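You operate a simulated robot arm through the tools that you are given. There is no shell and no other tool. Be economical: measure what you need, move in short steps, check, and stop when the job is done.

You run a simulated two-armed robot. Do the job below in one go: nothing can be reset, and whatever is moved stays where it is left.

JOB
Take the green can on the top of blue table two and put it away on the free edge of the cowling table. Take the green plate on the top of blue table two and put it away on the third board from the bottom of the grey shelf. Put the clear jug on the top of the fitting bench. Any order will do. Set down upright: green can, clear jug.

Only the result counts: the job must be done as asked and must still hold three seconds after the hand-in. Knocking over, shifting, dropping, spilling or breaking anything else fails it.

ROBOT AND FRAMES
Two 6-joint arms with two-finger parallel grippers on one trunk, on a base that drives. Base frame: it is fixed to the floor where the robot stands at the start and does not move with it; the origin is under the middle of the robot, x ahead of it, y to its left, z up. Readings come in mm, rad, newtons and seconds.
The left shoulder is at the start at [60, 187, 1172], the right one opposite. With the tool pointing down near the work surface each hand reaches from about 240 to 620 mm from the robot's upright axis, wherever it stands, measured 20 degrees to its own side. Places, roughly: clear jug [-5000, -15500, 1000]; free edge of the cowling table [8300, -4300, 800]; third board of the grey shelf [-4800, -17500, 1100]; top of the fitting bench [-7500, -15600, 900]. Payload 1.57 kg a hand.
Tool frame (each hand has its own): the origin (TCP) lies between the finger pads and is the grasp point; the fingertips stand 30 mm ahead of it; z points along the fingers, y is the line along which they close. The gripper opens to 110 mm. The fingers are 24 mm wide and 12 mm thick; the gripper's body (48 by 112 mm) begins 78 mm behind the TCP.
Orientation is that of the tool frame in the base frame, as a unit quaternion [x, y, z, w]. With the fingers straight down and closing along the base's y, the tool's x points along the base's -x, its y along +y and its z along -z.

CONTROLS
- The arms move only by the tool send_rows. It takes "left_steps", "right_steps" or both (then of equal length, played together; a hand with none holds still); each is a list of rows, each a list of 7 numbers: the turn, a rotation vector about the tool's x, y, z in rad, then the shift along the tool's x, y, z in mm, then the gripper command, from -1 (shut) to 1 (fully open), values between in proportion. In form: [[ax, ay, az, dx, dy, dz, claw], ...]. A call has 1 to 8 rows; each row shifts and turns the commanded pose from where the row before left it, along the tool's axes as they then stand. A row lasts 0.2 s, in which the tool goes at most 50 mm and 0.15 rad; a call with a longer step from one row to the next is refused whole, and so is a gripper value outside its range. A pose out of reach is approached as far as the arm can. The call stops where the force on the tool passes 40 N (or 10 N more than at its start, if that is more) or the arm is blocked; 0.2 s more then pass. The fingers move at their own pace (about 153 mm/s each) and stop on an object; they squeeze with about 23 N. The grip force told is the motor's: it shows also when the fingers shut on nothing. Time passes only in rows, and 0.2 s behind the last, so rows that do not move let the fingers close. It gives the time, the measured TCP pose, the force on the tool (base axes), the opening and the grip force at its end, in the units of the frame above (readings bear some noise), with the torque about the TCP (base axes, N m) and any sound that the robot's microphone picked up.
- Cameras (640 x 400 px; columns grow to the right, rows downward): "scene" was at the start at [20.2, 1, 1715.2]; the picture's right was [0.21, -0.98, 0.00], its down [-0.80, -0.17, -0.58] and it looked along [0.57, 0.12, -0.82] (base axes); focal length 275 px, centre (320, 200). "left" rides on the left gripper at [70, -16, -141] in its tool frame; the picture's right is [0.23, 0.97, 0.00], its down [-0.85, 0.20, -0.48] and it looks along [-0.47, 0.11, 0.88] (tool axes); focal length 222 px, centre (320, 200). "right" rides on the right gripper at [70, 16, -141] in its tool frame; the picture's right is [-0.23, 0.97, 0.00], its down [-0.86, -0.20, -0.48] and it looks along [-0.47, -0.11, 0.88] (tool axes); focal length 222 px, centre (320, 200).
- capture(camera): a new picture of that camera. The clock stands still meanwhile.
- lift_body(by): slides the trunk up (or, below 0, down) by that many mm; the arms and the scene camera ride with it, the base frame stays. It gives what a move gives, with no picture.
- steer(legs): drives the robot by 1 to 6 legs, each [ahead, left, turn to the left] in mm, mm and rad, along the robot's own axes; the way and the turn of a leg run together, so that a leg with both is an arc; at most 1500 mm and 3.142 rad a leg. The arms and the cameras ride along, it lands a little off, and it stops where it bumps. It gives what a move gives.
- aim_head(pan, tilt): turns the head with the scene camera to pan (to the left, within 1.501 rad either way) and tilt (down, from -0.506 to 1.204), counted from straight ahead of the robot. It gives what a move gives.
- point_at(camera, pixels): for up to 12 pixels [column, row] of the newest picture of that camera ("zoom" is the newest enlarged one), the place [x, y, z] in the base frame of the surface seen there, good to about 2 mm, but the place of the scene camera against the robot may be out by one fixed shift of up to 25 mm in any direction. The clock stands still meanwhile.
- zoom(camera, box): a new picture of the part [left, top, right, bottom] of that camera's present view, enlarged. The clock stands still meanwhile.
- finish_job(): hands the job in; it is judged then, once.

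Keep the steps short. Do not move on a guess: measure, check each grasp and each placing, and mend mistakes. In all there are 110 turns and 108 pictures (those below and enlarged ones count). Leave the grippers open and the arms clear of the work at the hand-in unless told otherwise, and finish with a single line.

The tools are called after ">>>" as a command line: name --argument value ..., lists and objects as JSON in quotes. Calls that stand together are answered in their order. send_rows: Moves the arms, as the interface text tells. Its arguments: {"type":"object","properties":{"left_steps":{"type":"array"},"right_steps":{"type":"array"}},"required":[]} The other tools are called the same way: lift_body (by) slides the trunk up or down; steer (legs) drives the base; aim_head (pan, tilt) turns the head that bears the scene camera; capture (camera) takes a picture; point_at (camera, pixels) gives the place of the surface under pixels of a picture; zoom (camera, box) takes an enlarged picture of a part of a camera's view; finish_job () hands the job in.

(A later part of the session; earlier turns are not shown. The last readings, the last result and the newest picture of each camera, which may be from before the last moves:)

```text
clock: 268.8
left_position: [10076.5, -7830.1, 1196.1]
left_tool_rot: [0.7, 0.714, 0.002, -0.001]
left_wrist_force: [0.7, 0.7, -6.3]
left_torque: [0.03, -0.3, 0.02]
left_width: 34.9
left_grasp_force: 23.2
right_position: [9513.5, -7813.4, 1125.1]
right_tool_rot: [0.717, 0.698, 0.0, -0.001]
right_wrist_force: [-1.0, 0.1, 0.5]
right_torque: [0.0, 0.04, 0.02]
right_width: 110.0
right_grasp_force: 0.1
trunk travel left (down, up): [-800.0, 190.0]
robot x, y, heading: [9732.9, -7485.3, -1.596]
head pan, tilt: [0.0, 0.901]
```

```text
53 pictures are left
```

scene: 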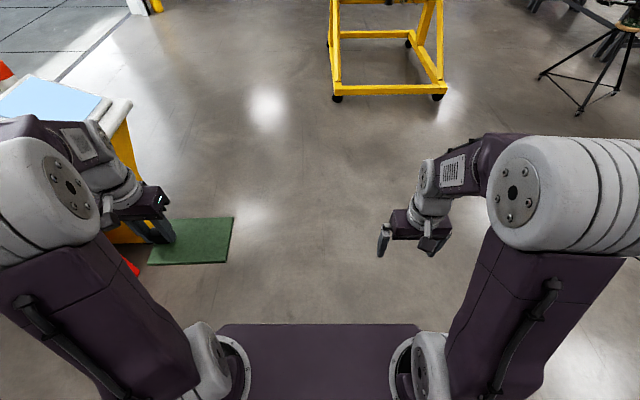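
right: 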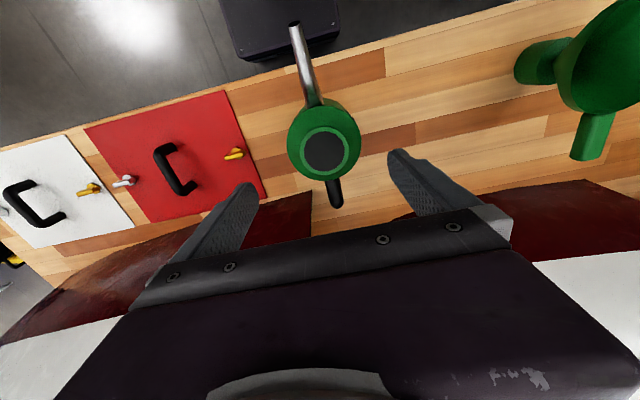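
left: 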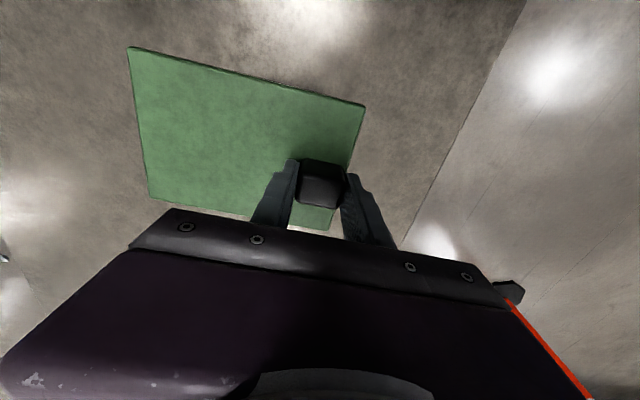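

>>> steer --legs '[[200, -500, 0.025], [0, -1300, 0], [0, -700, 0], [-750, -200, 0], [0, 0, -1.571]]'

>>> aim_head --pan 0.0 --tilt 0.2

>>> capture --camera "scene"

```text
clock: 279.3
left_position: [8129.6, -7987.5, 1198.7]
left_tool_rot: [0.691, 0.722, -0.003, 0.001]
left_wrist_force: [1.0, -0.7, -5.3]
left_torque: [0.0, -0.32, 0.02]
left_width: 34.8
left_grasp_force: 23.1
right_position: [7567.8, -7976.0, 1125.5]
right_tool_rot: [0.705, 0.709, 0.009, -0.01]
right_wrist_force: [8.1, 38.9, 14.5]
right_torque: [-5.3, 1.34, -0.2]
right_width: 110.0
right_grasp_force: 0.1
trunk travel left (down, up): [-800.0, 190.0]
robot x, y, heading: [7772.4, -7662.7, -1.568]
head pan, tilt: [0.0, 0.901]
stopped in leg 3: the robot was blocked; the commanded pose is now the measured one
```

```text
clock: 280.4
left_position: [8129.7, -7987.6, 1200.1]
left_tool_rot: [0.691, 0.723, -0.005, 0.001]
left_wrist_force: [-0.8, 0.6, -6.3]
left_torque: [0.04, -0.34, 0.02]
left_width: 34.4
left_grasp_force: 22.8
right_position: [7568.5, -7976.8, 1126.7]
right_tool_rot: [0.705, 0.709, 0.009, -0.009]
right_wrist_force: [15.4, 46.8, 6.3]
right_torque: [-5.78, 1.82, -0.02]
right_width: 110.1
right_grasp_force: 0.1
trunk travel left (down, up): [-800.0, 190.0]
robot x, y, heading: [7766.4, -7667.8, -1.57]
head pan, tilt: [0.0, 0.201]
```

```text
52 pictures are left
```

scene: 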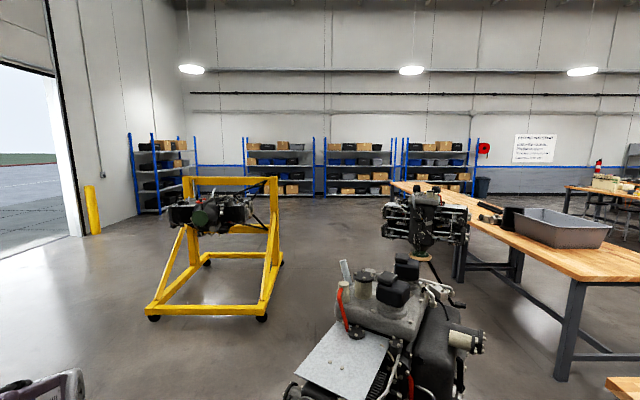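

The right hand touched an engine on a stand. Back straight off it.

>>> steer --legs '[[-60, 60, 0], [0, 150, 0]]'

>>> aim_head --pan -0.3 --tilt 0.6

>>> capture --camera "scene"

>>> point_at --camera "scene" --pixels '[[340, 110], [350, 180], [300, 200], [400, 150], [450, 150], [380, 70], [340, 230], [420, 230], [470, 200], [560, 250], [290, 300]]'

```text
clock: 282.4
left_position: [8334.6, -7941.3, 1196.0]
left_tool_rot: [0.691, 0.722, 0.001, 0.0]
left_wrist_force: [0.1, -0.3, -5.4]
left_torque: [0.03, -0.36, -0.03]
left_width: 34.5
left_grasp_force: 22.7
right_position: [7774.2, -7931.3, 1122.8]
right_tool_rot: [0.705, 0.709, 0.011, -0.008]
right_wrist_force: [-0.1, 0.9, -0.9]
right_torque: [-0.02, -0.03, -0.02]
right_width: 110.3
right_grasp_force: 0.0
trunk travel left (down, up): [-800.0, 190.0]
robot x, y, heading: [7979.5, -7608.3, -1.577]
head pan, tilt: [0.0, 0.201]
```

```text
clock: 283.3
left_position: [8338.1, -7941.6, 1195.5]
left_tool_rot: [0.692, 0.722, 0.001, -0.001]
left_wrist_force: [-0.1, 0.9, -6.1]
left_torque: [0.05, -0.31, 0.0]
left_width: 35.0
left_grasp_force: 23.3
right_position: [7777.4, -7931.7, 1122.6]
right_tool_rot: [0.705, 0.709, 0.011, -0.009]
right_wrist_force: [0.0, 0.0, 0.5]
right_torque: [0.01, -0.01, -0.04]
right_width: 110.1
right_grasp_force: 0.1
trunk travel left (down, up): [-800.0, 190.0]
robot x, y, heading: [7981.3, -7607.4, -1.578]
head pan, tilt: [-0.3, 0.6]
```

```text
51 pictures are left
```

scene: 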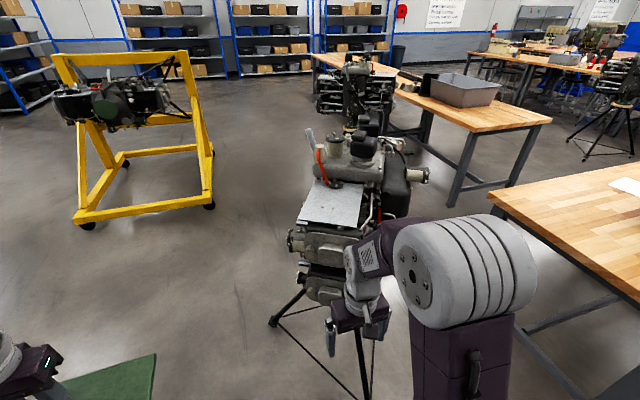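

```text
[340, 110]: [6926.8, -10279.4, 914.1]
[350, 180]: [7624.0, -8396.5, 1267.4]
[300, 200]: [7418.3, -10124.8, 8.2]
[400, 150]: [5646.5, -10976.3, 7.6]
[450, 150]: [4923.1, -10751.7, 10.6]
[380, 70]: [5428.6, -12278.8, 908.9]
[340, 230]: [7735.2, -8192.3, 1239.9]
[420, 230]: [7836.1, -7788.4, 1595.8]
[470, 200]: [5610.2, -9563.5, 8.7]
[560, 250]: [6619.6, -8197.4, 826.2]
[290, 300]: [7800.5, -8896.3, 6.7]
```

Engine still stands on its tripod. Shift away, turn west, and pass midway between it and the black table at y≈-7510.

>>> steer --legs '[[0, 300, 0], [0, 0, -1.565], [0, -95, 0]]'

>>> steer --legs '[[1200, 0, 0], [700, -550, 0], [1400, 0, 0], [1400, 0, 0], [1400, 0, 0]]'

>>> aim_head --pan 0.3 --tilt 0.2

>>> capture --camera "scene"

```text
clock: 289.9
left_position: [7943.8, -7874.5, 1195.9]
left_tool_rot: [1.0, 0.022, 0.002, -0.002]
left_wrist_force: [-0.4, -0.5, -6.3]
left_torque: [-0.26, -0.04, -0.03]
left_width: 34.7
left_grasp_force: 23.3
right_position: [7952.4, -7311.5, 1124.2]
right_tool_rot: [1.0, 0.002, 0.014, 0.001]
right_wrist_force: [-1.0, 0.3, 0.7]
right_torque: [-0.01, 0.01, -0.02]
right_width: 110.1
right_grasp_force: 0.0
trunk travel left (down, up): [-800.0, 190.0]
robot x, y, heading: [8276.9, -7515.4, 3.136]
head pan, tilt: [-0.3, 0.6]
```

```text
clock: 320.0
left_position: [1849.8, -7145.6, 1196.2]
left_tool_rot: [1.0, 0.008, 0.001, 0.001]
left_wrist_force: [-0.6, 0.1, -6.2]
left_torque: [-0.31, 0.0, -0.02]
left_width: 35.0
left_grasp_force: 22.9
right_position: [1875.6, -6585.0, 1122.2]
right_tool_rot: [1.0, -0.012, 0.014, 0.002]
right_wrist_force: [1.0, 0.1, -0.4]
right_torque: [0.01, 0.04, 0.0]
right_width: 109.9
right_grasp_force: 0.0
trunk travel left (down, up): [-800.0, 190.0]
robot x, y, heading: [2192.5, -6796.2, 3.112]
head pan, tilt: [-0.3, 0.6]
```

```text
clock: 321.0
left_position: [1848.6, -7145.2, 1197.6]
left_tool_rot: [1.0, 0.008, 0.001, 0.0]
left_wrist_force: [0.0, 1.2, -6.4]
left_torque: [-0.34, 0.01, 0.02]
left_width: 34.6
left_grasp_force: 23.4
right_position: [1875.7, -6585.7, 1123.0]
right_tool_rot: [1.0, -0.012, 0.014, 0.002]
right_wrist_force: [0.0, 0.6, -0.2]
right_torque: [-0.03, -0.01, 0.0]
right_width: 110.0
right_grasp_force: 0.1
trunk travel left (down, up): [-800.0, 190.0]
robot x, y, heading: [2193.0, -6801.2, 3.11]
head pan, tilt: [0.3, 0.201]
```

```text
50 pictures are left
```

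scene: 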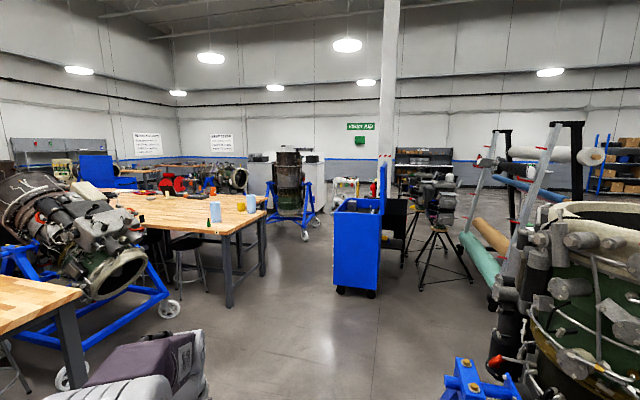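

>>> point_at --camera "scene" --pixels '[[230, 305], [262, 265], [340, 290], [375, 297], [415, 285], [470, 290], [168, 312], [305, 235], [125, 345], [60, 385], [500, 330], [445, 240]]'

>>> aim_head --pan 1.3 --tilt 0.2

>>> capture --camera "scene"

>>> point_at --camera "scene" --pixels '[[320, 330], [320, 250], [320, 220], [200, 300], [400, 300], [450, 250], [250, 230], [120, 300], [380, 220], [500, 280]]'

```text
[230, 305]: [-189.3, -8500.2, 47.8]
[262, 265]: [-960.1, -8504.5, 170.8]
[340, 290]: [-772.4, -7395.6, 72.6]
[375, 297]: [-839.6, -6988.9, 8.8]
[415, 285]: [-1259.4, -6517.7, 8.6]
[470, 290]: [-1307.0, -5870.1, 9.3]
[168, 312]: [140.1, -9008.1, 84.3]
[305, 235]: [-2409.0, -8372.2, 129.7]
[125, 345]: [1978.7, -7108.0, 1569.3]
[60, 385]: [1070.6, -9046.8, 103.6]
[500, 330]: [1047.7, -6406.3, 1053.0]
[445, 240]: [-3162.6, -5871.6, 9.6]
```

```text
clock: 322.3
left_position: [1849.6, -7145.0, 1196.0]
left_tool_rot: [1.0, 0.009, 0.001, 0.0]
left_wrist_force: [-1.0, 0.3, -6.2]
left_torque: [-0.34, -0.02, -0.01]
left_width: 34.8
left_grasp_force: 22.7
right_position: [1875.3, -6585.2, 1122.3]
right_tool_rot: [1.0, -0.012, 0.014, 0.002]
right_wrist_force: [0.3, -0.4, 0.6]
right_torque: [0.02, 0.02, 0.01]
right_width: 110.1
right_grasp_force: 0.1
trunk travel left (down, up): [-800.0, 190.0]
robot x, y, heading: [2196.4, -6797.7, 3.114]
head pan, tilt: [1.3, 0.201]
```

```text
49 pictures are left
```

scene: 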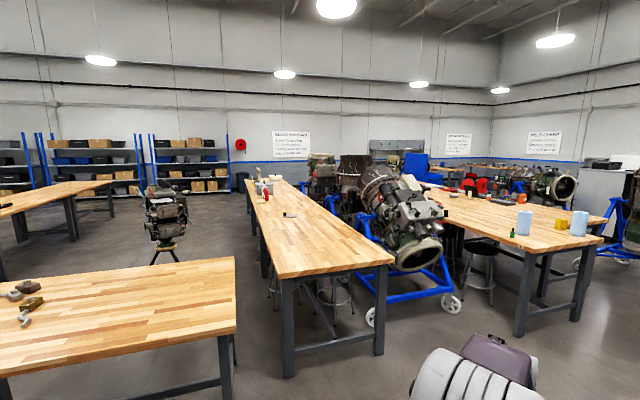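

```text
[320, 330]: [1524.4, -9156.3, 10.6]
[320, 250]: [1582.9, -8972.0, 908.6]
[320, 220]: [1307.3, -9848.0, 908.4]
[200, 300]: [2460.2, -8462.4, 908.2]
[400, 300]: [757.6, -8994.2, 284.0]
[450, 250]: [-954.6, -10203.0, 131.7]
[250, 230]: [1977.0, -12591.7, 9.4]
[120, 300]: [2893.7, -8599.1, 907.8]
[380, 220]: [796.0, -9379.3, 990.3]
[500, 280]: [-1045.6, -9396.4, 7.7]
```

>>> zoom --camera "scene" --box '[130, 120, 330, 270]'

>>> point_at --camera "zoom" --pixels '[[60, 380], [230, 300], [310, 300], [330, 240], [240, 210], [350, 205], [190, 300], [130, 390], [400, 260], [380, 215], [30, 200]]'

>>> zoom --camera "scene" --box '[330, 110, 640, 300]'

>>> point_at --camera "zoom" --pixels '[[130, 80], [200, 100], [300, 130], [560, 300], [600, 330], [400, 160], [100, 160], [40, 160], [270, 140], [480, 170], [520, 130]]'

```text
2.67 times, centred on (230, 195) of scene
```

zoom: 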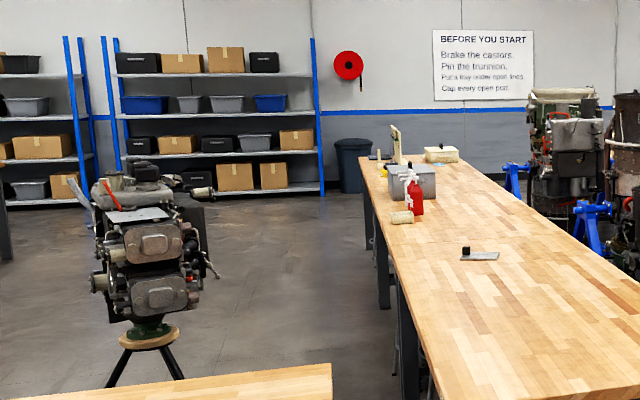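

```text
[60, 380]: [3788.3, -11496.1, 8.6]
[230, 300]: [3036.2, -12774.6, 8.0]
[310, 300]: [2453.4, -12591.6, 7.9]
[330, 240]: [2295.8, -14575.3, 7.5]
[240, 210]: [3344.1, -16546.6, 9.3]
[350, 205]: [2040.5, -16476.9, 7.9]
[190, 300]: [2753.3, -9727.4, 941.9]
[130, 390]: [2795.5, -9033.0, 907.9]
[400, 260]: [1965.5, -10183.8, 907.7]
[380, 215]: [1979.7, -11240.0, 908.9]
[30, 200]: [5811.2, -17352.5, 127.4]
```

```text
2.06 times, centred on (485, 205) of scene
```

zoom: 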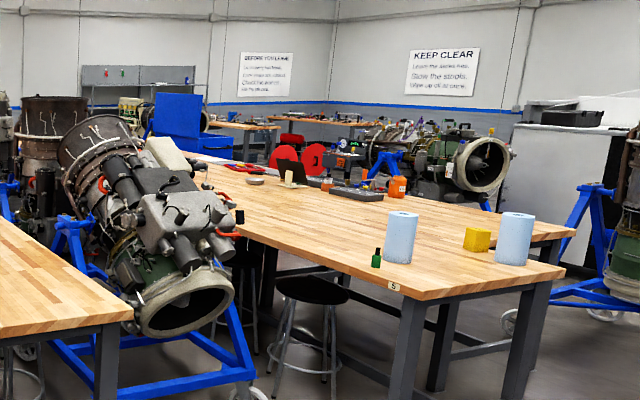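

```text
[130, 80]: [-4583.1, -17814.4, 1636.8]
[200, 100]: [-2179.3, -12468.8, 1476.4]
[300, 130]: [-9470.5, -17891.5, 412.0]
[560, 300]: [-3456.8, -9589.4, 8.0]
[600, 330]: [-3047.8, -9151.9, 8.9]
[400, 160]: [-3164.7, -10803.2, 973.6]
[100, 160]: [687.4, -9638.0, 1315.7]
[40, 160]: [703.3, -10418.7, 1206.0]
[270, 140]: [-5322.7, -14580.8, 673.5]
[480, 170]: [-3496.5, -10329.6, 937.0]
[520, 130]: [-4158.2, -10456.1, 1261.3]
```

The straightest way is west through a ~1 m gap between the work table (y≤-8450) and the blue chest (y≥-7400). Tuck the left hand in and drive near it to look.

>>> send_rows --left_steps '[[0, 0, 0, 10, -30, 0, -1], [0, 0, 0, 10, -30, 0, -1], [0, 0, 0, 10, -30, 0, -1], [0, 0, 0, 0, 0, 0, -1]]'

>>> steer --legs '[[0, 600, 0.03], [900, 400, 0], [900, 125, 0]]'

>>> aim_head --pan 0.0 --tilt 0.3

>>> capture --camera "scene"

>>> point_at --camera "scene" --pixels '[[320, 350], [320, 280], [320, 240], [320, 210], [250, 300], [400, 300], [230, 250], [400, 230], [450, 250], [380, 210], [200, 300]]'

```text
clock: 323.3
left_position: [1878.7, -7054.5, 1196.0]
left_tool_rot: [1.0, 0.008, 0.001, 0.0]
left_wrist_force: [-0.4, -0.1, -5.5]
left_torque: [-0.32, -0.05, 0.02]
left_width: 35.1
left_grasp_force: 23.1
right_position: [1875.9, -6585.3, 1122.2]
right_tool_rot: [1.0, -0.012, 0.014, 0.001]
right_wrist_force: [0.4, 0.0, -0.4]
right_torque: [-0.02, -0.01, 0.02]
right_width: 110.2
right_grasp_force: 0.0
trunk travel left (down, up): [-800.0, 190.0]
robot x, y, heading: [2194.7, -6797.6, 3.109]
head pan, tilt: [1.3, 0.201]
```

```text
clock: 335.8
left_position: [55.6, -8169.3, 1197.0]
left_tool_rot: [1.0, 0.017, 0.001, 0.001]
left_wrist_force: [-0.4, -0.3, -6.0]
left_torque: [-0.31, -0.02, 0.0]
left_width: 34.6
left_grasp_force: 23.0
right_position: [44.4, -7699.2, 1122.8]
right_tool_rot: [1.0, -0.003, 0.015, 0.002]
right_wrist_force: [0.0, -0.4, -0.1]
right_torque: [0.02, 0.03, 0.03]
right_width: 110.0
right_grasp_force: 0.1
trunk travel left (down, up): [-800.0, 190.0]
robot x, y, heading: [363.2, -7909.1, 3.133]
head pan, tilt: [1.3, 0.201]
```

```text
clock: 337.3
left_position: [54.1, -8170.3, 1196.1]
left_tool_rot: [1.0, 0.018, 0.002, 0.001]
left_wrist_force: [0.0, 0.1, -5.9]
left_torque: [-0.31, -0.02, 0.04]
left_width: 34.8
left_grasp_force: 23.6
right_position: [44.0, -7698.4, 1123.6]
right_tool_rot: [1.0, -0.003, 0.014, 0.001]
right_wrist_force: [0.4, 0.2, 0.2]
right_torque: [0.0, -0.02, 0.02]
right_width: 110.0
right_grasp_force: 0.2
trunk travel left (down, up): [-800.0, 190.0]
robot x, y, heading: [363.6, -7909.2, 3.127]
head pan, tilt: [0.0, 0.3]
```

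```text
46 pictures are left
```

scene: 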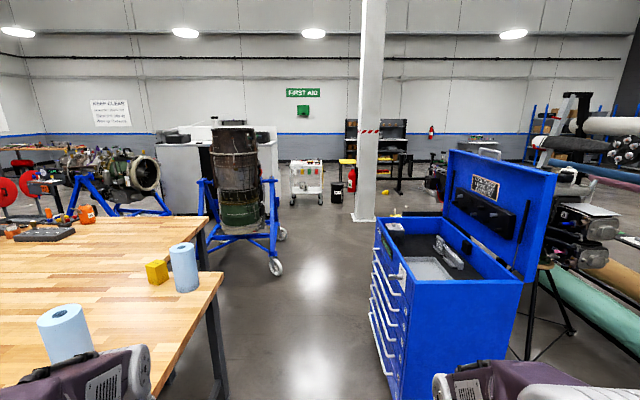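

```text
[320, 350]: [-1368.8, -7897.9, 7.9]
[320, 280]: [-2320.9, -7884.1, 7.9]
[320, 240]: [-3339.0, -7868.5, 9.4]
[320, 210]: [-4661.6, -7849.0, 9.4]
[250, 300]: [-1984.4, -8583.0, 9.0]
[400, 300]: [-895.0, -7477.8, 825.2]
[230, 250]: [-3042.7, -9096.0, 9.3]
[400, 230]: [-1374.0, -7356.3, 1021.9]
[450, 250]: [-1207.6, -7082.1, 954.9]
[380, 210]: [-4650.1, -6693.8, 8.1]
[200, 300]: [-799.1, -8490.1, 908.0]
```

>>> point_at --camera "scene" --pixels '[[65, 315], [183, 248], [157, 265], [221, 275], [378, 300], [388, 370], [275, 262], [205, 230], [280, 232], [208, 215]]'

>>> steer --legs '[[600, 0, 0]]'

```text
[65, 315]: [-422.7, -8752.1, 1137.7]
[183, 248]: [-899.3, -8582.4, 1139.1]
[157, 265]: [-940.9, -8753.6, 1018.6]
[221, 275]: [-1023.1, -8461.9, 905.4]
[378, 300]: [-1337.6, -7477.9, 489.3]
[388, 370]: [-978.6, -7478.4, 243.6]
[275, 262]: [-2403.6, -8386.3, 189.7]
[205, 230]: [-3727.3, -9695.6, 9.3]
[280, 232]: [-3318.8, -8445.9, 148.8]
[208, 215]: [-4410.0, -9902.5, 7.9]
```

```text
clock: 340.6
left_position: [-540.8, -8161.7, 1196.9]
left_tool_rot: [1.0, 0.017, 0.0, 0.0]
left_wrist_force: [0.4, -0.8, -5.9]
left_torque: [-0.35, -0.01, 0.0]
left_width: 34.7
left_grasp_force: 22.8
right_position: [-554.0, -7692.0, 1123.9]
right_tool_rot: [1.0, -0.002, 0.014, 0.002]
right_wrist_force: [-0.4, 1.1, 0.6]
right_torque: [-0.03, 0.02, 0.0]
right_width: 109.8
right_grasp_force: 0.1
trunk travel left (down, up): [-800.0, 190.0]
robot x, y, heading: [-234.5, -7896.9, 3.126]
head pan, tilt: [0.0, 0.3]
```

>>> steer --legs '[[400, 75, 0.01], [1300, 0, 0], [1300, 0, 0], [900, 0, 0]]'

>>> aim_head --pan 1.2 --tilt 0.2

>>> capture --camera "scene"

>>> point_at --camera "scene" --pixels '[[320, 330], [320, 260], [320, 230], [320, 210], [250, 250], [400, 250], [450, 230], [200, 250], [400, 210], [500, 250], [250, 215]]'

```text
clock: 359.7
left_position: [-4421.3, -8284.0, 1195.9]
left_tool_rot: [0.999, 0.037, 0.001, -0.001]
left_wrist_force: [-0.1, -0.1, -5.9]
left_torque: [-0.31, -0.03, 0.01]
left_width: 35.2
left_grasp_force: 23.2
right_position: [-4452.2, -7815.3, 1123.5]
right_tool_rot: [1.0, 0.019, 0.014, 0.001]
right_wrist_force: [0.1, -0.1, 0.9]
right_torque: [-0.03, 0.03, 0.02]
right_width: 110.2
right_grasp_force: 0.1
trunk travel left (down, up): [-800.0, 190.0]
robot x, y, heading: [-4126.7, -8011.9, -3.114]
head pan, tilt: [0.0, 0.3]
```

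```text
clock: 361.1
left_position: [-4422.3, -8284.5, 1197.0]
left_tool_rot: [0.999, 0.037, 0.002, 0.0]
left_wrist_force: [0.4, -0.5, -6.0]
left_torque: [-0.35, -0.04, 0.0]
left_width: 35.0
left_grasp_force: 22.4
right_position: [-4453.0, -7816.5, 1122.0]
right_tool_rot: [1.0, 0.018, 0.014, 0.001]
right_wrist_force: [0.2, 0.1, -0.5]
right_torque: [-0.03, 0.02, -0.03]
right_width: 109.9
right_grasp_force: 0.1
trunk travel left (down, up): [-800.0, 190.0]
robot x, y, heading: [-4125.5, -8013.6, -3.117]
head pan, tilt: [1.201, 0.201]
```

```text
45 pictures are left
```

scene: 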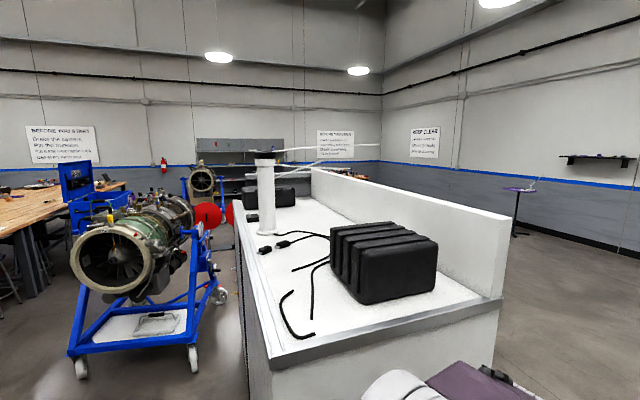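

```text
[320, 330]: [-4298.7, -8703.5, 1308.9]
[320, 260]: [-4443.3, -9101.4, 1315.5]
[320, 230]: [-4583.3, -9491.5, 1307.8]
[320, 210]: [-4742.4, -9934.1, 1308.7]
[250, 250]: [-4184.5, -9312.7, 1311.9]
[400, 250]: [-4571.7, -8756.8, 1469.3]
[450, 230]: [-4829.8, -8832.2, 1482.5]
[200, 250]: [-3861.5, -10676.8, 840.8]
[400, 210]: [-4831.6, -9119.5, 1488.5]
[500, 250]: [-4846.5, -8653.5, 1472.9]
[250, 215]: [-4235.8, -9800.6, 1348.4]
```

>>> aim_head --pan 0.3 --tilt 0.45

>>> capture --camera "scene"

>>> point_at --camera "scene" --pixels '[[320, 300], [320, 250], [320, 200], [320, 150], [400, 300], [400, 250], [400, 200], [400, 150], [460, 250], [460, 180], [250, 200], [280, 250]]'

```text
clock: 362.3
left_position: [-4422.7, -8285.8, 1197.4]
left_tool_rot: [0.999, 0.036, 0.002, 0.001]
left_wrist_force: [0.2, 0.1, -5.6]
left_torque: [-0.34, -0.05, 0.01]
left_width: 34.8
left_grasp_force: 23.2
right_position: [-4453.2, -7816.3, 1122.1]
right_tool_rot: [1.0, 0.018, 0.014, 0.001]
right_wrist_force: [0.0, 0.6, 0.7]
right_torque: [-0.01, -0.02, -0.02]
right_width: 110.0
right_grasp_force: 0.1
trunk travel left (down, up): [-800.0, 190.0]
robot x, y, heading: [-4122.0, -8012.9, -3.116]
head pan, tilt: [0.3, 0.45]
```

```text
44 pictures are left
```

scene: 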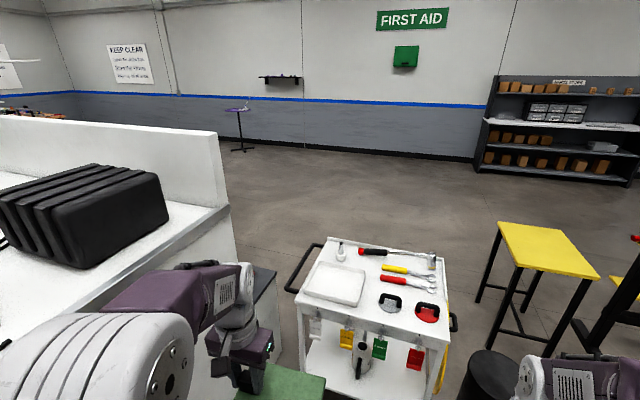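

```text
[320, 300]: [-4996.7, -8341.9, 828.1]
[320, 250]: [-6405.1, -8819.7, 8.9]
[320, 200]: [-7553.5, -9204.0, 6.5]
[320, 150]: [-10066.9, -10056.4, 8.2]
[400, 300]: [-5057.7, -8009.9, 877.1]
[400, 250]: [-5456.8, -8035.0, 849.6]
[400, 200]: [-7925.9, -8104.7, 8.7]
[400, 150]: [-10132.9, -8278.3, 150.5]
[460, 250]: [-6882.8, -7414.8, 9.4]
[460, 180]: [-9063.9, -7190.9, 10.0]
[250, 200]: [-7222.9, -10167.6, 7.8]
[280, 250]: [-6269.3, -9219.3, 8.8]
```

A tool cart blocks ahead. Look to the right for a passage.

>>> aim_head --pan -0.6 --tilt 0.4

>>> capture --camera "scene"

>>> point_at --camera "scene" --pixels '[[320, 350], [320, 250], [320, 200], [250, 350], [200, 300], [150, 330], [400, 300], [400, 250], [450, 250], [500, 250], [100, 300], [60, 330]]'

>>> aim_head --pan 1.45 --tilt 0.6

>>> capture --camera "scene"

>>> point_at --camera "scene" --pixels '[[320, 380], [320, 300], [300, 250], [280, 200], [200, 250], [240, 300], [150, 250], [200, 320], [250, 180], [220, 150], [120, 300], [350, 300]]'

```text
clock: 363.5
left_position: [-4422.2, -8287.1, 1196.2]
left_tool_rot: [0.999, 0.037, 0.002, -0.001]
left_wrist_force: [0.6, -0.3, -6.2]
left_torque: [-0.36, -0.04, -0.03]
left_width: 35.0
left_grasp_force: 23.2
right_position: [-4453.4, -7816.1, 1123.0]
right_tool_rot: [1.0, 0.017, 0.014, 0.002]
right_wrist_force: [0.3, 0.7, 0.8]
right_torque: [0.0, 0.0, 0.01]
right_width: 110.0
right_grasp_force: 0.0
trunk travel left (down, up): [-800.0, 190.0]
robot x, y, heading: [-4124.3, -8011.2, -3.114]
head pan, tilt: [-0.6, 0.4]
```

```text
43 pictures are left
```

scene: 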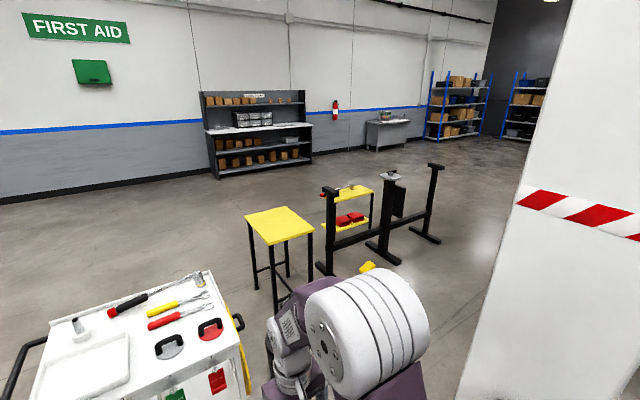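

```text
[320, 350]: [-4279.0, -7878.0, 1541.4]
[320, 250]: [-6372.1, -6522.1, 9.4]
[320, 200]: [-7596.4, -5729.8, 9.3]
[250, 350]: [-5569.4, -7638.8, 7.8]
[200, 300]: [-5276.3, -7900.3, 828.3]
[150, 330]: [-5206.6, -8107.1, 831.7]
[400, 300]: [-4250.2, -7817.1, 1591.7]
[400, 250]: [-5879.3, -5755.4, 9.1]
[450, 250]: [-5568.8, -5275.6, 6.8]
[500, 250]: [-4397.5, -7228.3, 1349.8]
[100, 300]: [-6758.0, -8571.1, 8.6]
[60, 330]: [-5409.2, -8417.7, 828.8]
```

```text
clock: 365.5
left_position: [-4422.8, -8285.3, 1196.5]
left_tool_rot: [0.999, 0.037, 0.003, 0.0]
left_wrist_force: [-0.4, 0.7, -6.0]
left_torque: [-0.3, -0.05, 0.0]
left_width: 34.7
left_grasp_force: 23.4
right_position: [-4453.8, -7816.9, 1121.9]
right_tool_rot: [1.0, 0.017, 0.014, 0.002]
right_wrist_force: [-0.3, -0.6, 0.1]
right_torque: [0.0, -0.01, -0.05]
right_width: 109.8
right_grasp_force: 0.0
trunk travel left (down, up): [-800.0, 190.0]
robot x, y, heading: [-4125.2, -8013.3, -3.113]
head pan, tilt: [1.45, 0.6]
```

```text
42 pictures are left
```

scene: 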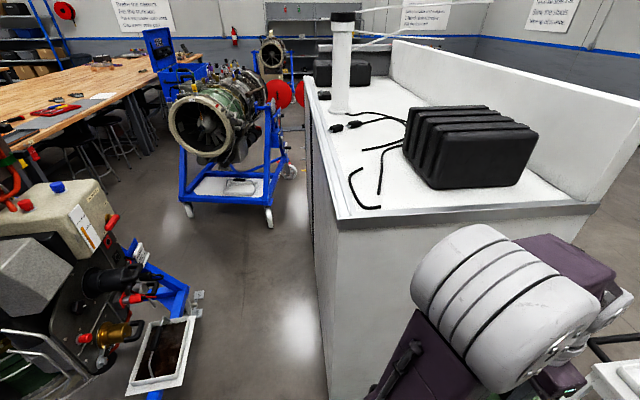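

```text
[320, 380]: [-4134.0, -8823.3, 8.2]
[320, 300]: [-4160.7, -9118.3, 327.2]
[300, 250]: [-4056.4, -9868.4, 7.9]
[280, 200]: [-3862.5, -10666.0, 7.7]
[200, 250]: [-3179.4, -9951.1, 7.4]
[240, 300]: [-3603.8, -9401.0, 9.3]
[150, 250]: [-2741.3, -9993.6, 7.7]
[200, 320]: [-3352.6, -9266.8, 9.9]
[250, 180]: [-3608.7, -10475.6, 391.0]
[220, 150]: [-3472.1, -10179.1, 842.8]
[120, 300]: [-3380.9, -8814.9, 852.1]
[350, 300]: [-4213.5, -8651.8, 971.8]
```

>>> aim_head --pan -1.4 --tilt 0.35

>>> capture --camera "scene"

>>> point_at --camera "scene" --pixels '[[320, 350], [320, 280], [320, 230], [320, 200], [250, 300], [250, 220], [200, 220], [400, 300], [400, 250], [450, 250], [160, 200], [500, 300]]'

```text
clock: 368.0
left_position: [-4421.9, -8284.8, 1195.5]
left_tool_rot: [0.999, 0.037, 0.002, -0.001]
left_wrist_force: [0.0, -0.7, -6.6]
left_torque: [-0.37, -0.03, 0.0]
left_width: 34.8
left_grasp_force: 22.9
right_position: [-4453.4, -7816.2, 1121.7]
right_tool_rot: [1.0, 0.016, 0.015, 0.002]
right_wrist_force: [-1.0, 0.7, -0.3]
right_torque: [0.0, -0.03, 0.02]
right_width: 110.1
right_grasp_force: 0.1
trunk travel left (down, up): [-800.0, 190.0]
robot x, y, heading: [-4126.8, -8008.6, -3.121]
head pan, tilt: [-1.4, 0.351]
```

```text
41 pictures are left
```

scene: 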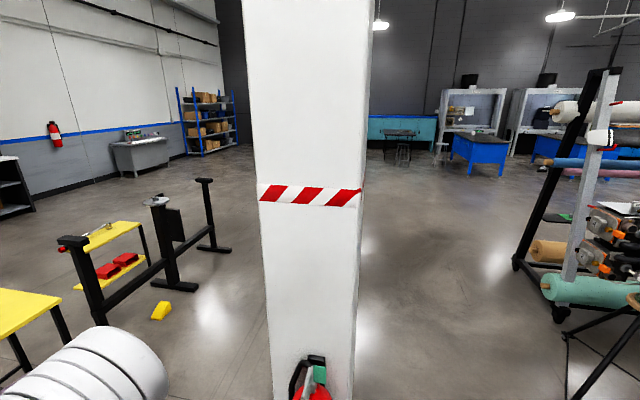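

```text
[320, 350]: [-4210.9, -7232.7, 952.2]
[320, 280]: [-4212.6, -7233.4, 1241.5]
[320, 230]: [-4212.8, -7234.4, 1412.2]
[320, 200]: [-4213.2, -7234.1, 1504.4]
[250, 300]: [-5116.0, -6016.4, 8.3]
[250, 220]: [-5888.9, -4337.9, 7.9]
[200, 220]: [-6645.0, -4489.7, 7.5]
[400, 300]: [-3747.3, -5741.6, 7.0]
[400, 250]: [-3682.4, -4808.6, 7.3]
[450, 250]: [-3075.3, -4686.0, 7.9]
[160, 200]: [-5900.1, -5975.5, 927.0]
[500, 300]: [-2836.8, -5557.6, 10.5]
```

Open floor north of the column. Back east, go north past the column, then west.

>>> steer --legs '[[-680, 0, 0], [0, -1500, 0], [0, -1500, 0], [0, -700, 0], [1500, 0, 0], [1500, 0, 0]]'

>>> aim_head --pan 0.9 --tilt 0.3

>>> capture --camera "scene"

>>> point_at --camera "scene" --pixels '[[320, 300], [320, 230], [320, 200], [250, 250], [200, 250], [150, 250], [280, 220], [250, 200], [400, 250], [230, 190]]'

```text
clock: 403.1
left_position: [-6817.2, -4667.8, 1197.1]
left_tool_rot: [0.999, 0.037, 0.002, 0.0]
left_wrist_force: [0.5, 0.6, -6.5]
left_torque: [-0.35, -0.04, -0.01]
left_width: 34.9
left_grasp_force: 22.7
right_position: [-6849.3, -4198.8, 1122.0]
right_tool_rot: [1.0, 0.017, 0.014, 0.002]
right_wrist_force: [-1.1, 0.9, 0.6]
right_torque: [0.05, 0.04, 0.02]
right_width: 110.0
right_grasp_force: 0.1
trunk travel left (down, up): [-800.0, 190.0]
robot x, y, heading: [-6519.3, -4395.9, -3.112]
head pan, tilt: [-1.4, 0.351]
```

```text
clock: 405.2
left_position: [-6819.6, -4668.4, 1196.7]
left_tool_rot: [0.999, 0.036, 0.001, 0.001]
left_wrist_force: [-0.6, 0.4, -5.8]
left_torque: [-0.35, -0.08, 0.0]
left_width: 34.7
left_grasp_force: 23.7
right_position: [-6849.6, -4198.3, 1122.9]
right_tool_rot: [1.0, 0.017, 0.014, 0.002]
right_wrist_force: [0.8, 0.3, 0.7]
right_torque: [0.02, -0.01, 0.01]
right_width: 110.0
right_grasp_force: 0.1
trunk travel left (down, up): [-800.0, 190.0]
robot x, y, heading: [-6520.7, -4394.6, -3.115]
head pan, tilt: [0.901, 0.3]
```

```text
40 pictures are left
```

scene: 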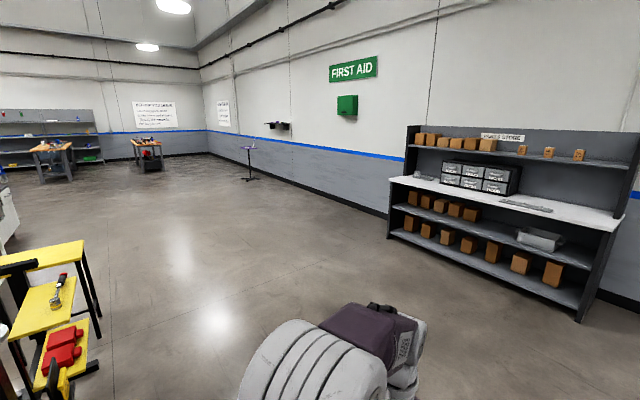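

```text
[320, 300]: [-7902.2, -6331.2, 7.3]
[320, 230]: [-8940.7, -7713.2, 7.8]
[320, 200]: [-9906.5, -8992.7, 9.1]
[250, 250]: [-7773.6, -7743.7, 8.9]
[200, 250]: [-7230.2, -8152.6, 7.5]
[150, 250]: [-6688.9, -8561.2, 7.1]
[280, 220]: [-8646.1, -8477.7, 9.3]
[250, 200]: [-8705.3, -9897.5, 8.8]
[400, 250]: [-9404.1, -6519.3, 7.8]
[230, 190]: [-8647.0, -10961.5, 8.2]
```

>>> steer --legs '[[780, 0, 0], [0, 0, 1.544], [1500, 0, 0], [1500, 0, 0], [1500, 0, 0], [1500, 0, 0]]'

>>> aim_head --pan 0.2 --tilt 0.25

>>> capture --camera "scene"

```text
clock: 441.3
left_position: [-6912.6, -10707.0, 1197.1]
left_tool_rot: [0.678, 0.735, 0.001, -0.001]
left_wrist_force: [-0.1, -0.2, -6.1]
left_torque: [0.05, -0.35, 0.01]
left_width: 34.8
left_grasp_force: 23.1
right_position: [-7381.5, -10741.4, 1122.6]
right_tool_rot: [0.693, 0.721, 0.012, -0.009]
right_wrist_force: [0.0, 0.2, 0.0]
right_torque: [0.01, 0.0, 0.0]
right_width: 109.9
right_grasp_force: 0.0
trunk travel left (down, up): [-800.0, 190.0]
robot x, y, heading: [-7185.8, -10412.5, -1.535]
head pan, tilt: [0.901, 0.3]
```

```text
clock: 442.4
left_position: [-6912.7, -10707.2, 1197.2]
left_tool_rot: [0.677, 0.736, 0.001, -0.001]
left_wrist_force: [0.4, -1.2, -6.0]
left_torque: [0.09, -0.32, 0.02]
left_width: 34.8
left_grasp_force: 22.8
right_position: [-7381.6, -10741.2, 1124.1]
right_tool_rot: [0.692, 0.722, 0.011, -0.009]
right_wrist_force: [0.8, -0.1, -0.5]
right_torque: [0.01, 0.02, 0.01]
right_width: 110.0
right_grasp_force: 0.0
trunk travel left (down, up): [-800.0, 190.0]
robot x, y, heading: [-7187.6, -10409.4, -1.537]
head pan, tilt: [0.201, 0.25]
```

```text
39 pictures are left
```

scene: 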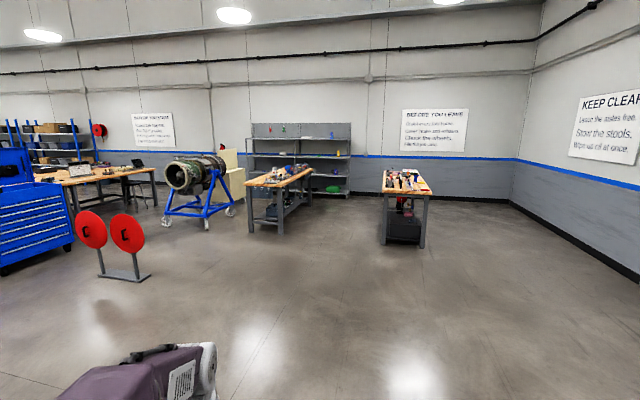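

>>> zoom --camera "scene" --box '[230, 110, 450, 250]'

>>> point_at --camera "zoom" --pixels '[[80, 215], [230, 165], [140, 210], [450, 230], [580, 235], [520, 180], [60, 360], [200, 110], [350, 130], [350, 90], [350, 220], [580, 190]]'

```text
2.86 times, centred on (340, 180) of scene
```

zoom: 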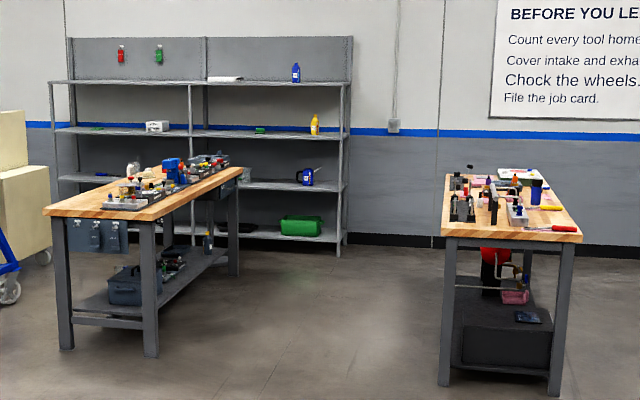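

```text
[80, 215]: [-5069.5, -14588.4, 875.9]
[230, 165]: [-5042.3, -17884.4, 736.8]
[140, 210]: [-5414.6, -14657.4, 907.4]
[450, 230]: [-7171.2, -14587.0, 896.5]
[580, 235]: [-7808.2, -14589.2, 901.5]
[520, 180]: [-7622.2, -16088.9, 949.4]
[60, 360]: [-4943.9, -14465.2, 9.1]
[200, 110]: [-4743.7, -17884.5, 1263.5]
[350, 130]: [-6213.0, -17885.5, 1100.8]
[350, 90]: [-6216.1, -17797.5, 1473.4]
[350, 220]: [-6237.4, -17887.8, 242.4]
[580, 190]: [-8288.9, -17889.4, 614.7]
```

Grey shelf, bench with jug (left) and fitting bench (right) are found. Drive down the aisle between the benches toward the shelf.

>>> steer --legs '[[0, 0, -0.034], [1300, 300, 0], [1300, 300, 0], [1300, 300, 0], [1200, 0, 0]]'

>>> aim_head --pan 0.1 --tilt 0.4

>>> capture --camera "scene"

>>> aim_head --pan 1.3 --tilt 0.5

>>> capture --camera "scene"

```text
clock: 467.7
left_position: [-6135.2, -15848.6, 1196.1]
left_tool_rot: [0.707, 0.707, 0.002, -0.002]
left_wrist_force: [-0.5, 0.8, -6.0]
left_torque: [0.01, -0.3, 0.0]
left_width: 34.8
left_grasp_force: 23.9
right_position: [-6604.8, -15846.0, 1122.6]
right_tool_rot: [0.721, 0.693, 0.012, -0.008]
right_wrist_force: [0.2, 0.3, 0.0]
right_torque: [-0.01, -0.02, 0.0]
right_width: 110.0
right_grasp_force: 0.1
trunk travel left (down, up): [-800.0, 190.0]
robot x, y, heading: [-6384.8, -15527.5, -1.617]
head pan, tilt: [0.201, 0.25]
```

```text
clock: 468.4
left_position: [-6134.7, -15848.9, 1196.6]
left_tool_rot: [0.707, 0.707, 0.002, -0.002]
left_wrist_force: [0.9, 0.5, -6.2]
left_torque: [0.01, -0.35, 0.01]
left_width: 35.0
left_grasp_force: 22.5
right_position: [-6605.1, -15844.4, 1123.3]
right_tool_rot: [0.72, 0.693, 0.01, -0.008]
right_wrist_force: [0.5, -0.8, -0.4]
right_torque: [-0.01, 0.05, 0.0]
right_width: 110.2
right_grasp_force: 0.1
trunk travel left (down, up): [-800.0, 190.0]
robot x, y, heading: [-6388.1, -15530.1, -1.617]
head pan, tilt: [0.099, 0.4]
```

```text
37 pictures are left
```

scene: 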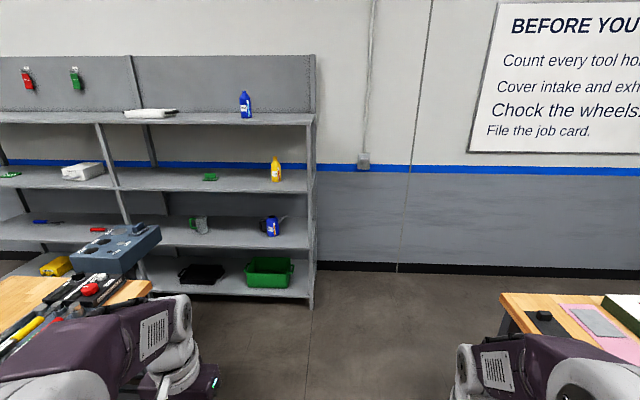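

```text
clock: 469.8
left_position: [-6135.8, -15850.6, 1196.5]
left_tool_rot: [0.708, 0.707, 0.002, -0.001]
left_wrist_force: [-0.3, -0.2, -5.7]
left_torque: [0.05, -0.33, -0.04]
left_width: 34.6
left_grasp_force: 22.9
right_position: [-6604.7, -15844.3, 1123.3]
right_tool_rot: [0.721, 0.693, 0.011, -0.009]
right_wrist_force: [-0.5, -0.2, -0.1]
right_torque: [-0.01, -0.01, 0.0]
right_width: 109.7
right_grasp_force: 0.0
trunk travel left (down, up): [-800.0, 190.0]
robot x, y, heading: [-6387.3, -15534.4, -1.619]
head pan, tilt: [1.3, 0.499]
```

```text
36 pictures are left
```

scene: 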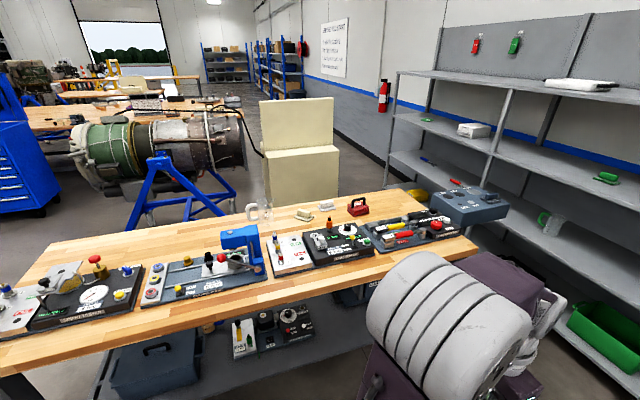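

>>> aim_head --pan 0.4 --tilt 0.3

>>> zoom --camera "scene" --box '[180, 100, 420, 250]'

```text
clock: 471.0
left_position: [-6135.0, -15848.8, 1196.7]
left_tool_rot: [0.707, 0.708, 0.001, -0.001]
left_wrist_force: [-0.4, -0.5, -6.7]
left_torque: [0.03, -0.36, 0.01]
left_width: 35.0
left_grasp_force: 22.9
right_position: [-6605.1, -15845.3, 1124.5]
right_tool_rot: [0.72, 0.693, 0.012, -0.009]
right_wrist_force: [0.6, 0.2, 0.0]
right_torque: [0.0, 0.04, -0.01]
right_width: 110.0
right_grasp_force: 0.1
trunk travel left (down, up): [-800.0, 190.0]
robot x, y, heading: [-6387.6, -15528.4, -1.618]
head pan, tilt: [0.4, 0.3]
```

```text
2.67 times, centred on (300, 175) of scene
```

zoom: 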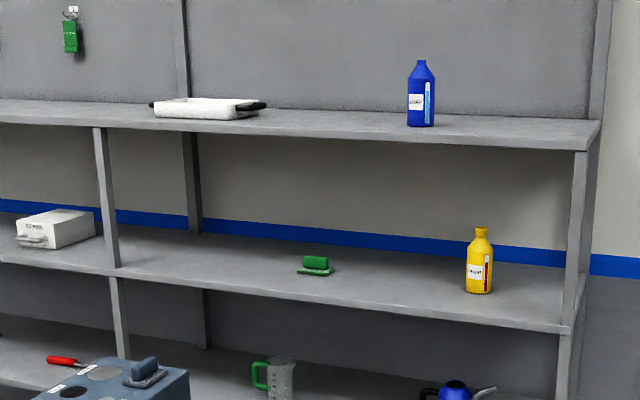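

>>> point_at --camera "zoom" --pixels '[[115, 268], [560, 325], [315, 275], [480, 290], [220, 265], [400, 290], [220, 235], [220, 280], [400, 142], [110, 150], [300, 150], [565, 200]]'

```text
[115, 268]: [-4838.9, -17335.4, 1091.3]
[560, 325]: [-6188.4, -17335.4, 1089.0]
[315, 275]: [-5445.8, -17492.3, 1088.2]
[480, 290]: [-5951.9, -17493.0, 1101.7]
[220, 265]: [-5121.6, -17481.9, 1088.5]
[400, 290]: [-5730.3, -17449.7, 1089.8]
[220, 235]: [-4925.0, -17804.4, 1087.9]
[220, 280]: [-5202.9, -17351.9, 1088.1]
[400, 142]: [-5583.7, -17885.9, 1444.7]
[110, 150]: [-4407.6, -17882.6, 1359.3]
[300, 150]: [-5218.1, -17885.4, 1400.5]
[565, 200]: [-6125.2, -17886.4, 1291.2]
```

Third board: z≈1080, front y=-17335, free between green item (x -5446) and yellow bottle (x -5952). Yaw the left hand 90° so the plate points ahead.

>>> send_rows --left_steps '[[0, 0, -0.143, 0, 0, 0, -1], [0, 0, -0.143, 0, 0, 0, -1], [0, 0, -0.143, 0, 0, 0, -1], [0, 0, -0.143, 0, 0, 0, -1], [0, 0, -0.143, 0, 0, 0, -1], [0, 0, -0.143, 0, 0, 0, -1], [0, 0, -0.143, 0, 0, 0, -1], [0, 0, -0.143, 0, 0, 0, -1]]'

>>> send_rows --left_steps '[[0, 0, -0.143, 0, 0, 0, -1], [0, 0, -0.143, 0, 0, 0, -1], [0, 0, -0.141, 0, 0, 0, -1], [0, 0, 0, 0, 0, 0, -1]]'

>>> steer --legs '[[0, 0, 0.047], [1200, 0, 0], [0, 480, 0]]'

>>> aim_head --pan 0.3 --tilt 0.6

>>> capture --camera "scene"

```text
clock: 472.8
left_position: [-6135.8, -15848.7, 1197.0]
left_tool_rot: [0.21, 0.978, 0.002, 0.0]
left_wrist_force: [0.5, 0.6, -5.7]
left_torque: [0.29, -0.12, -0.03]
left_width: 35.0
left_grasp_force: 22.7
right_position: [-6605.0, -15845.9, 1121.7]
right_tool_rot: [0.721, 0.693, 0.011, -0.009]
right_wrist_force: [-0.3, -0.1, 0.8]
right_torque: [0.02, -0.01, 0.0]
right_width: 110.0
right_grasp_force: 0.0
trunk travel left (down, up): [-800.0, 190.0]
robot x, y, heading: [-6384.5, -15533.4, -1.615]
head pan, tilt: [0.4, 0.3]
```

```text
clock: 473.8
left_position: [-6135.3, -15848.8, 1195.3]
left_tool_rot: [-0.001, 1.0, 0.002, 0.0]
left_wrist_force: [-0.2, -0.4, -5.6]
left_torque: [0.32, 0.03, 0.02]
left_width: 34.8
left_grasp_force: 22.7
right_position: [-6603.8, -15845.0, 1122.2]
right_tool_rot: [0.72, 0.694, 0.011, -0.009]
right_wrist_force: [0.3, -1.5, 0.1]
right_torque: [0.06, -0.02, -0.02]
right_width: 110.2
right_grasp_force: 0.0
trunk travel left (down, up): [-800.0, 190.0]
robot x, y, heading: [-6384.5, -15533.0, -1.616]
head pan, tilt: [0.4, 0.3]
```

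```text
clock: 482.9
left_position: [-5638.0, -17063.9, 1196.3]
left_tool_rot: [-0.019, 1.0, 0.002, 0.001]
left_wrist_force: [-0.5, 0.6, -5.5]
left_torque: [0.36, 0.02, -0.01]
left_width: 34.8
left_grasp_force: 23.3
right_position: [-6107.6, -17079.1, 1122.3]
right_tool_rot: [0.707, 0.707, 0.011, -0.008]
right_wrist_force: [-0.4, -0.2, -0.7]
right_torque: [0.0, -0.01, -0.03]
right_width: 110.1
right_grasp_force: 0.1
trunk travel left (down, up): [-800.0, 190.0]
robot x, y, heading: [-5898.2, -16759.3, -1.578]
head pan, tilt: [0.4, 0.3]
```

```text
clock: 483.7
left_position: [-5636.6, -17063.8, 1196.7]
left_tool_rot: [-0.018, 1.0, 0.003, 0.001]
left_wrist_force: [1.2, -0.9, -6.1]
left_torque: [0.33, 0.06, -0.03]
left_width: 35.1
left_grasp_force: 23.1
right_position: [-6105.9, -17078.4, 1122.1]
right_tool_rot: [0.707, 0.707, 0.011, -0.009]
right_wrist_force: [0.9, 0.0, -1.0]
right_torque: [0.02, -0.02, -0.02]
right_width: 109.7
right_grasp_force: 0.0
trunk travel left (down, up): [-800.0, 190.0]
robot x, y, heading: [-5896.8, -16754.1, -1.582]
head pan, tilt: [0.3, 0.6]
```

```text
34 pictures are left
```

scene: 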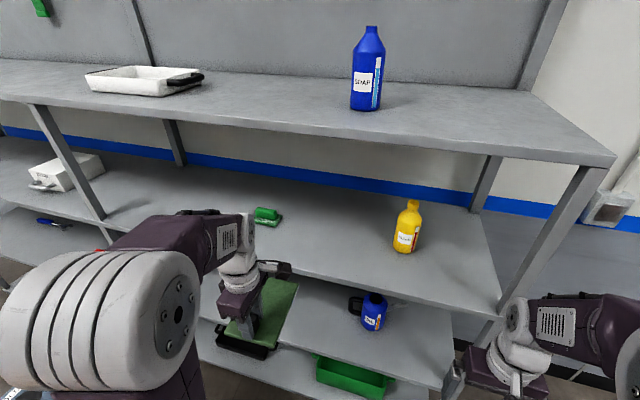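

>>> point_at --camera "scene" --pixels '[[300, 130], [300, 118], [330, 255], [330, 268], [150, 225], [210, 220], [240, 220], [120, 260], [260, 330], [285, 295], [237, 335], [410, 250]]'

>>> capture --camera "left"

```text
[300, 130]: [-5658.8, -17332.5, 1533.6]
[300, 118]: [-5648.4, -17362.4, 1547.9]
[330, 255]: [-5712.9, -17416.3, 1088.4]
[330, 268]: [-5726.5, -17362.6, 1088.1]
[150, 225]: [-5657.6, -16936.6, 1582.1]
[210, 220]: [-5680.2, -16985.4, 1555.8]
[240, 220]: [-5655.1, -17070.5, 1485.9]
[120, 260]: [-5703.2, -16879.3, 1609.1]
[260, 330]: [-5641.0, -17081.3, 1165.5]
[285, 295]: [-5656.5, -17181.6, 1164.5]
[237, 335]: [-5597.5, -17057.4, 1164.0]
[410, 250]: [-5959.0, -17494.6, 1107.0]
```

```text
33 pictures are left
```

left: 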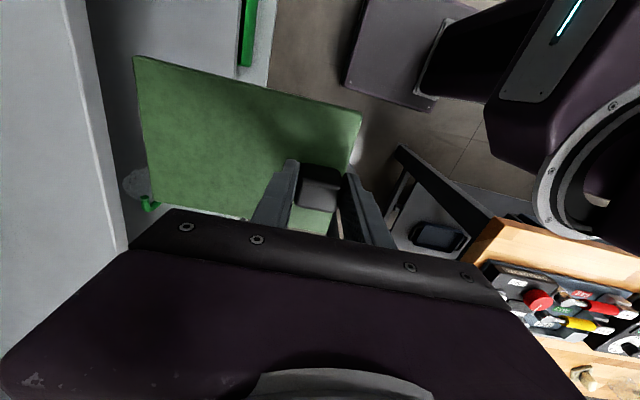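

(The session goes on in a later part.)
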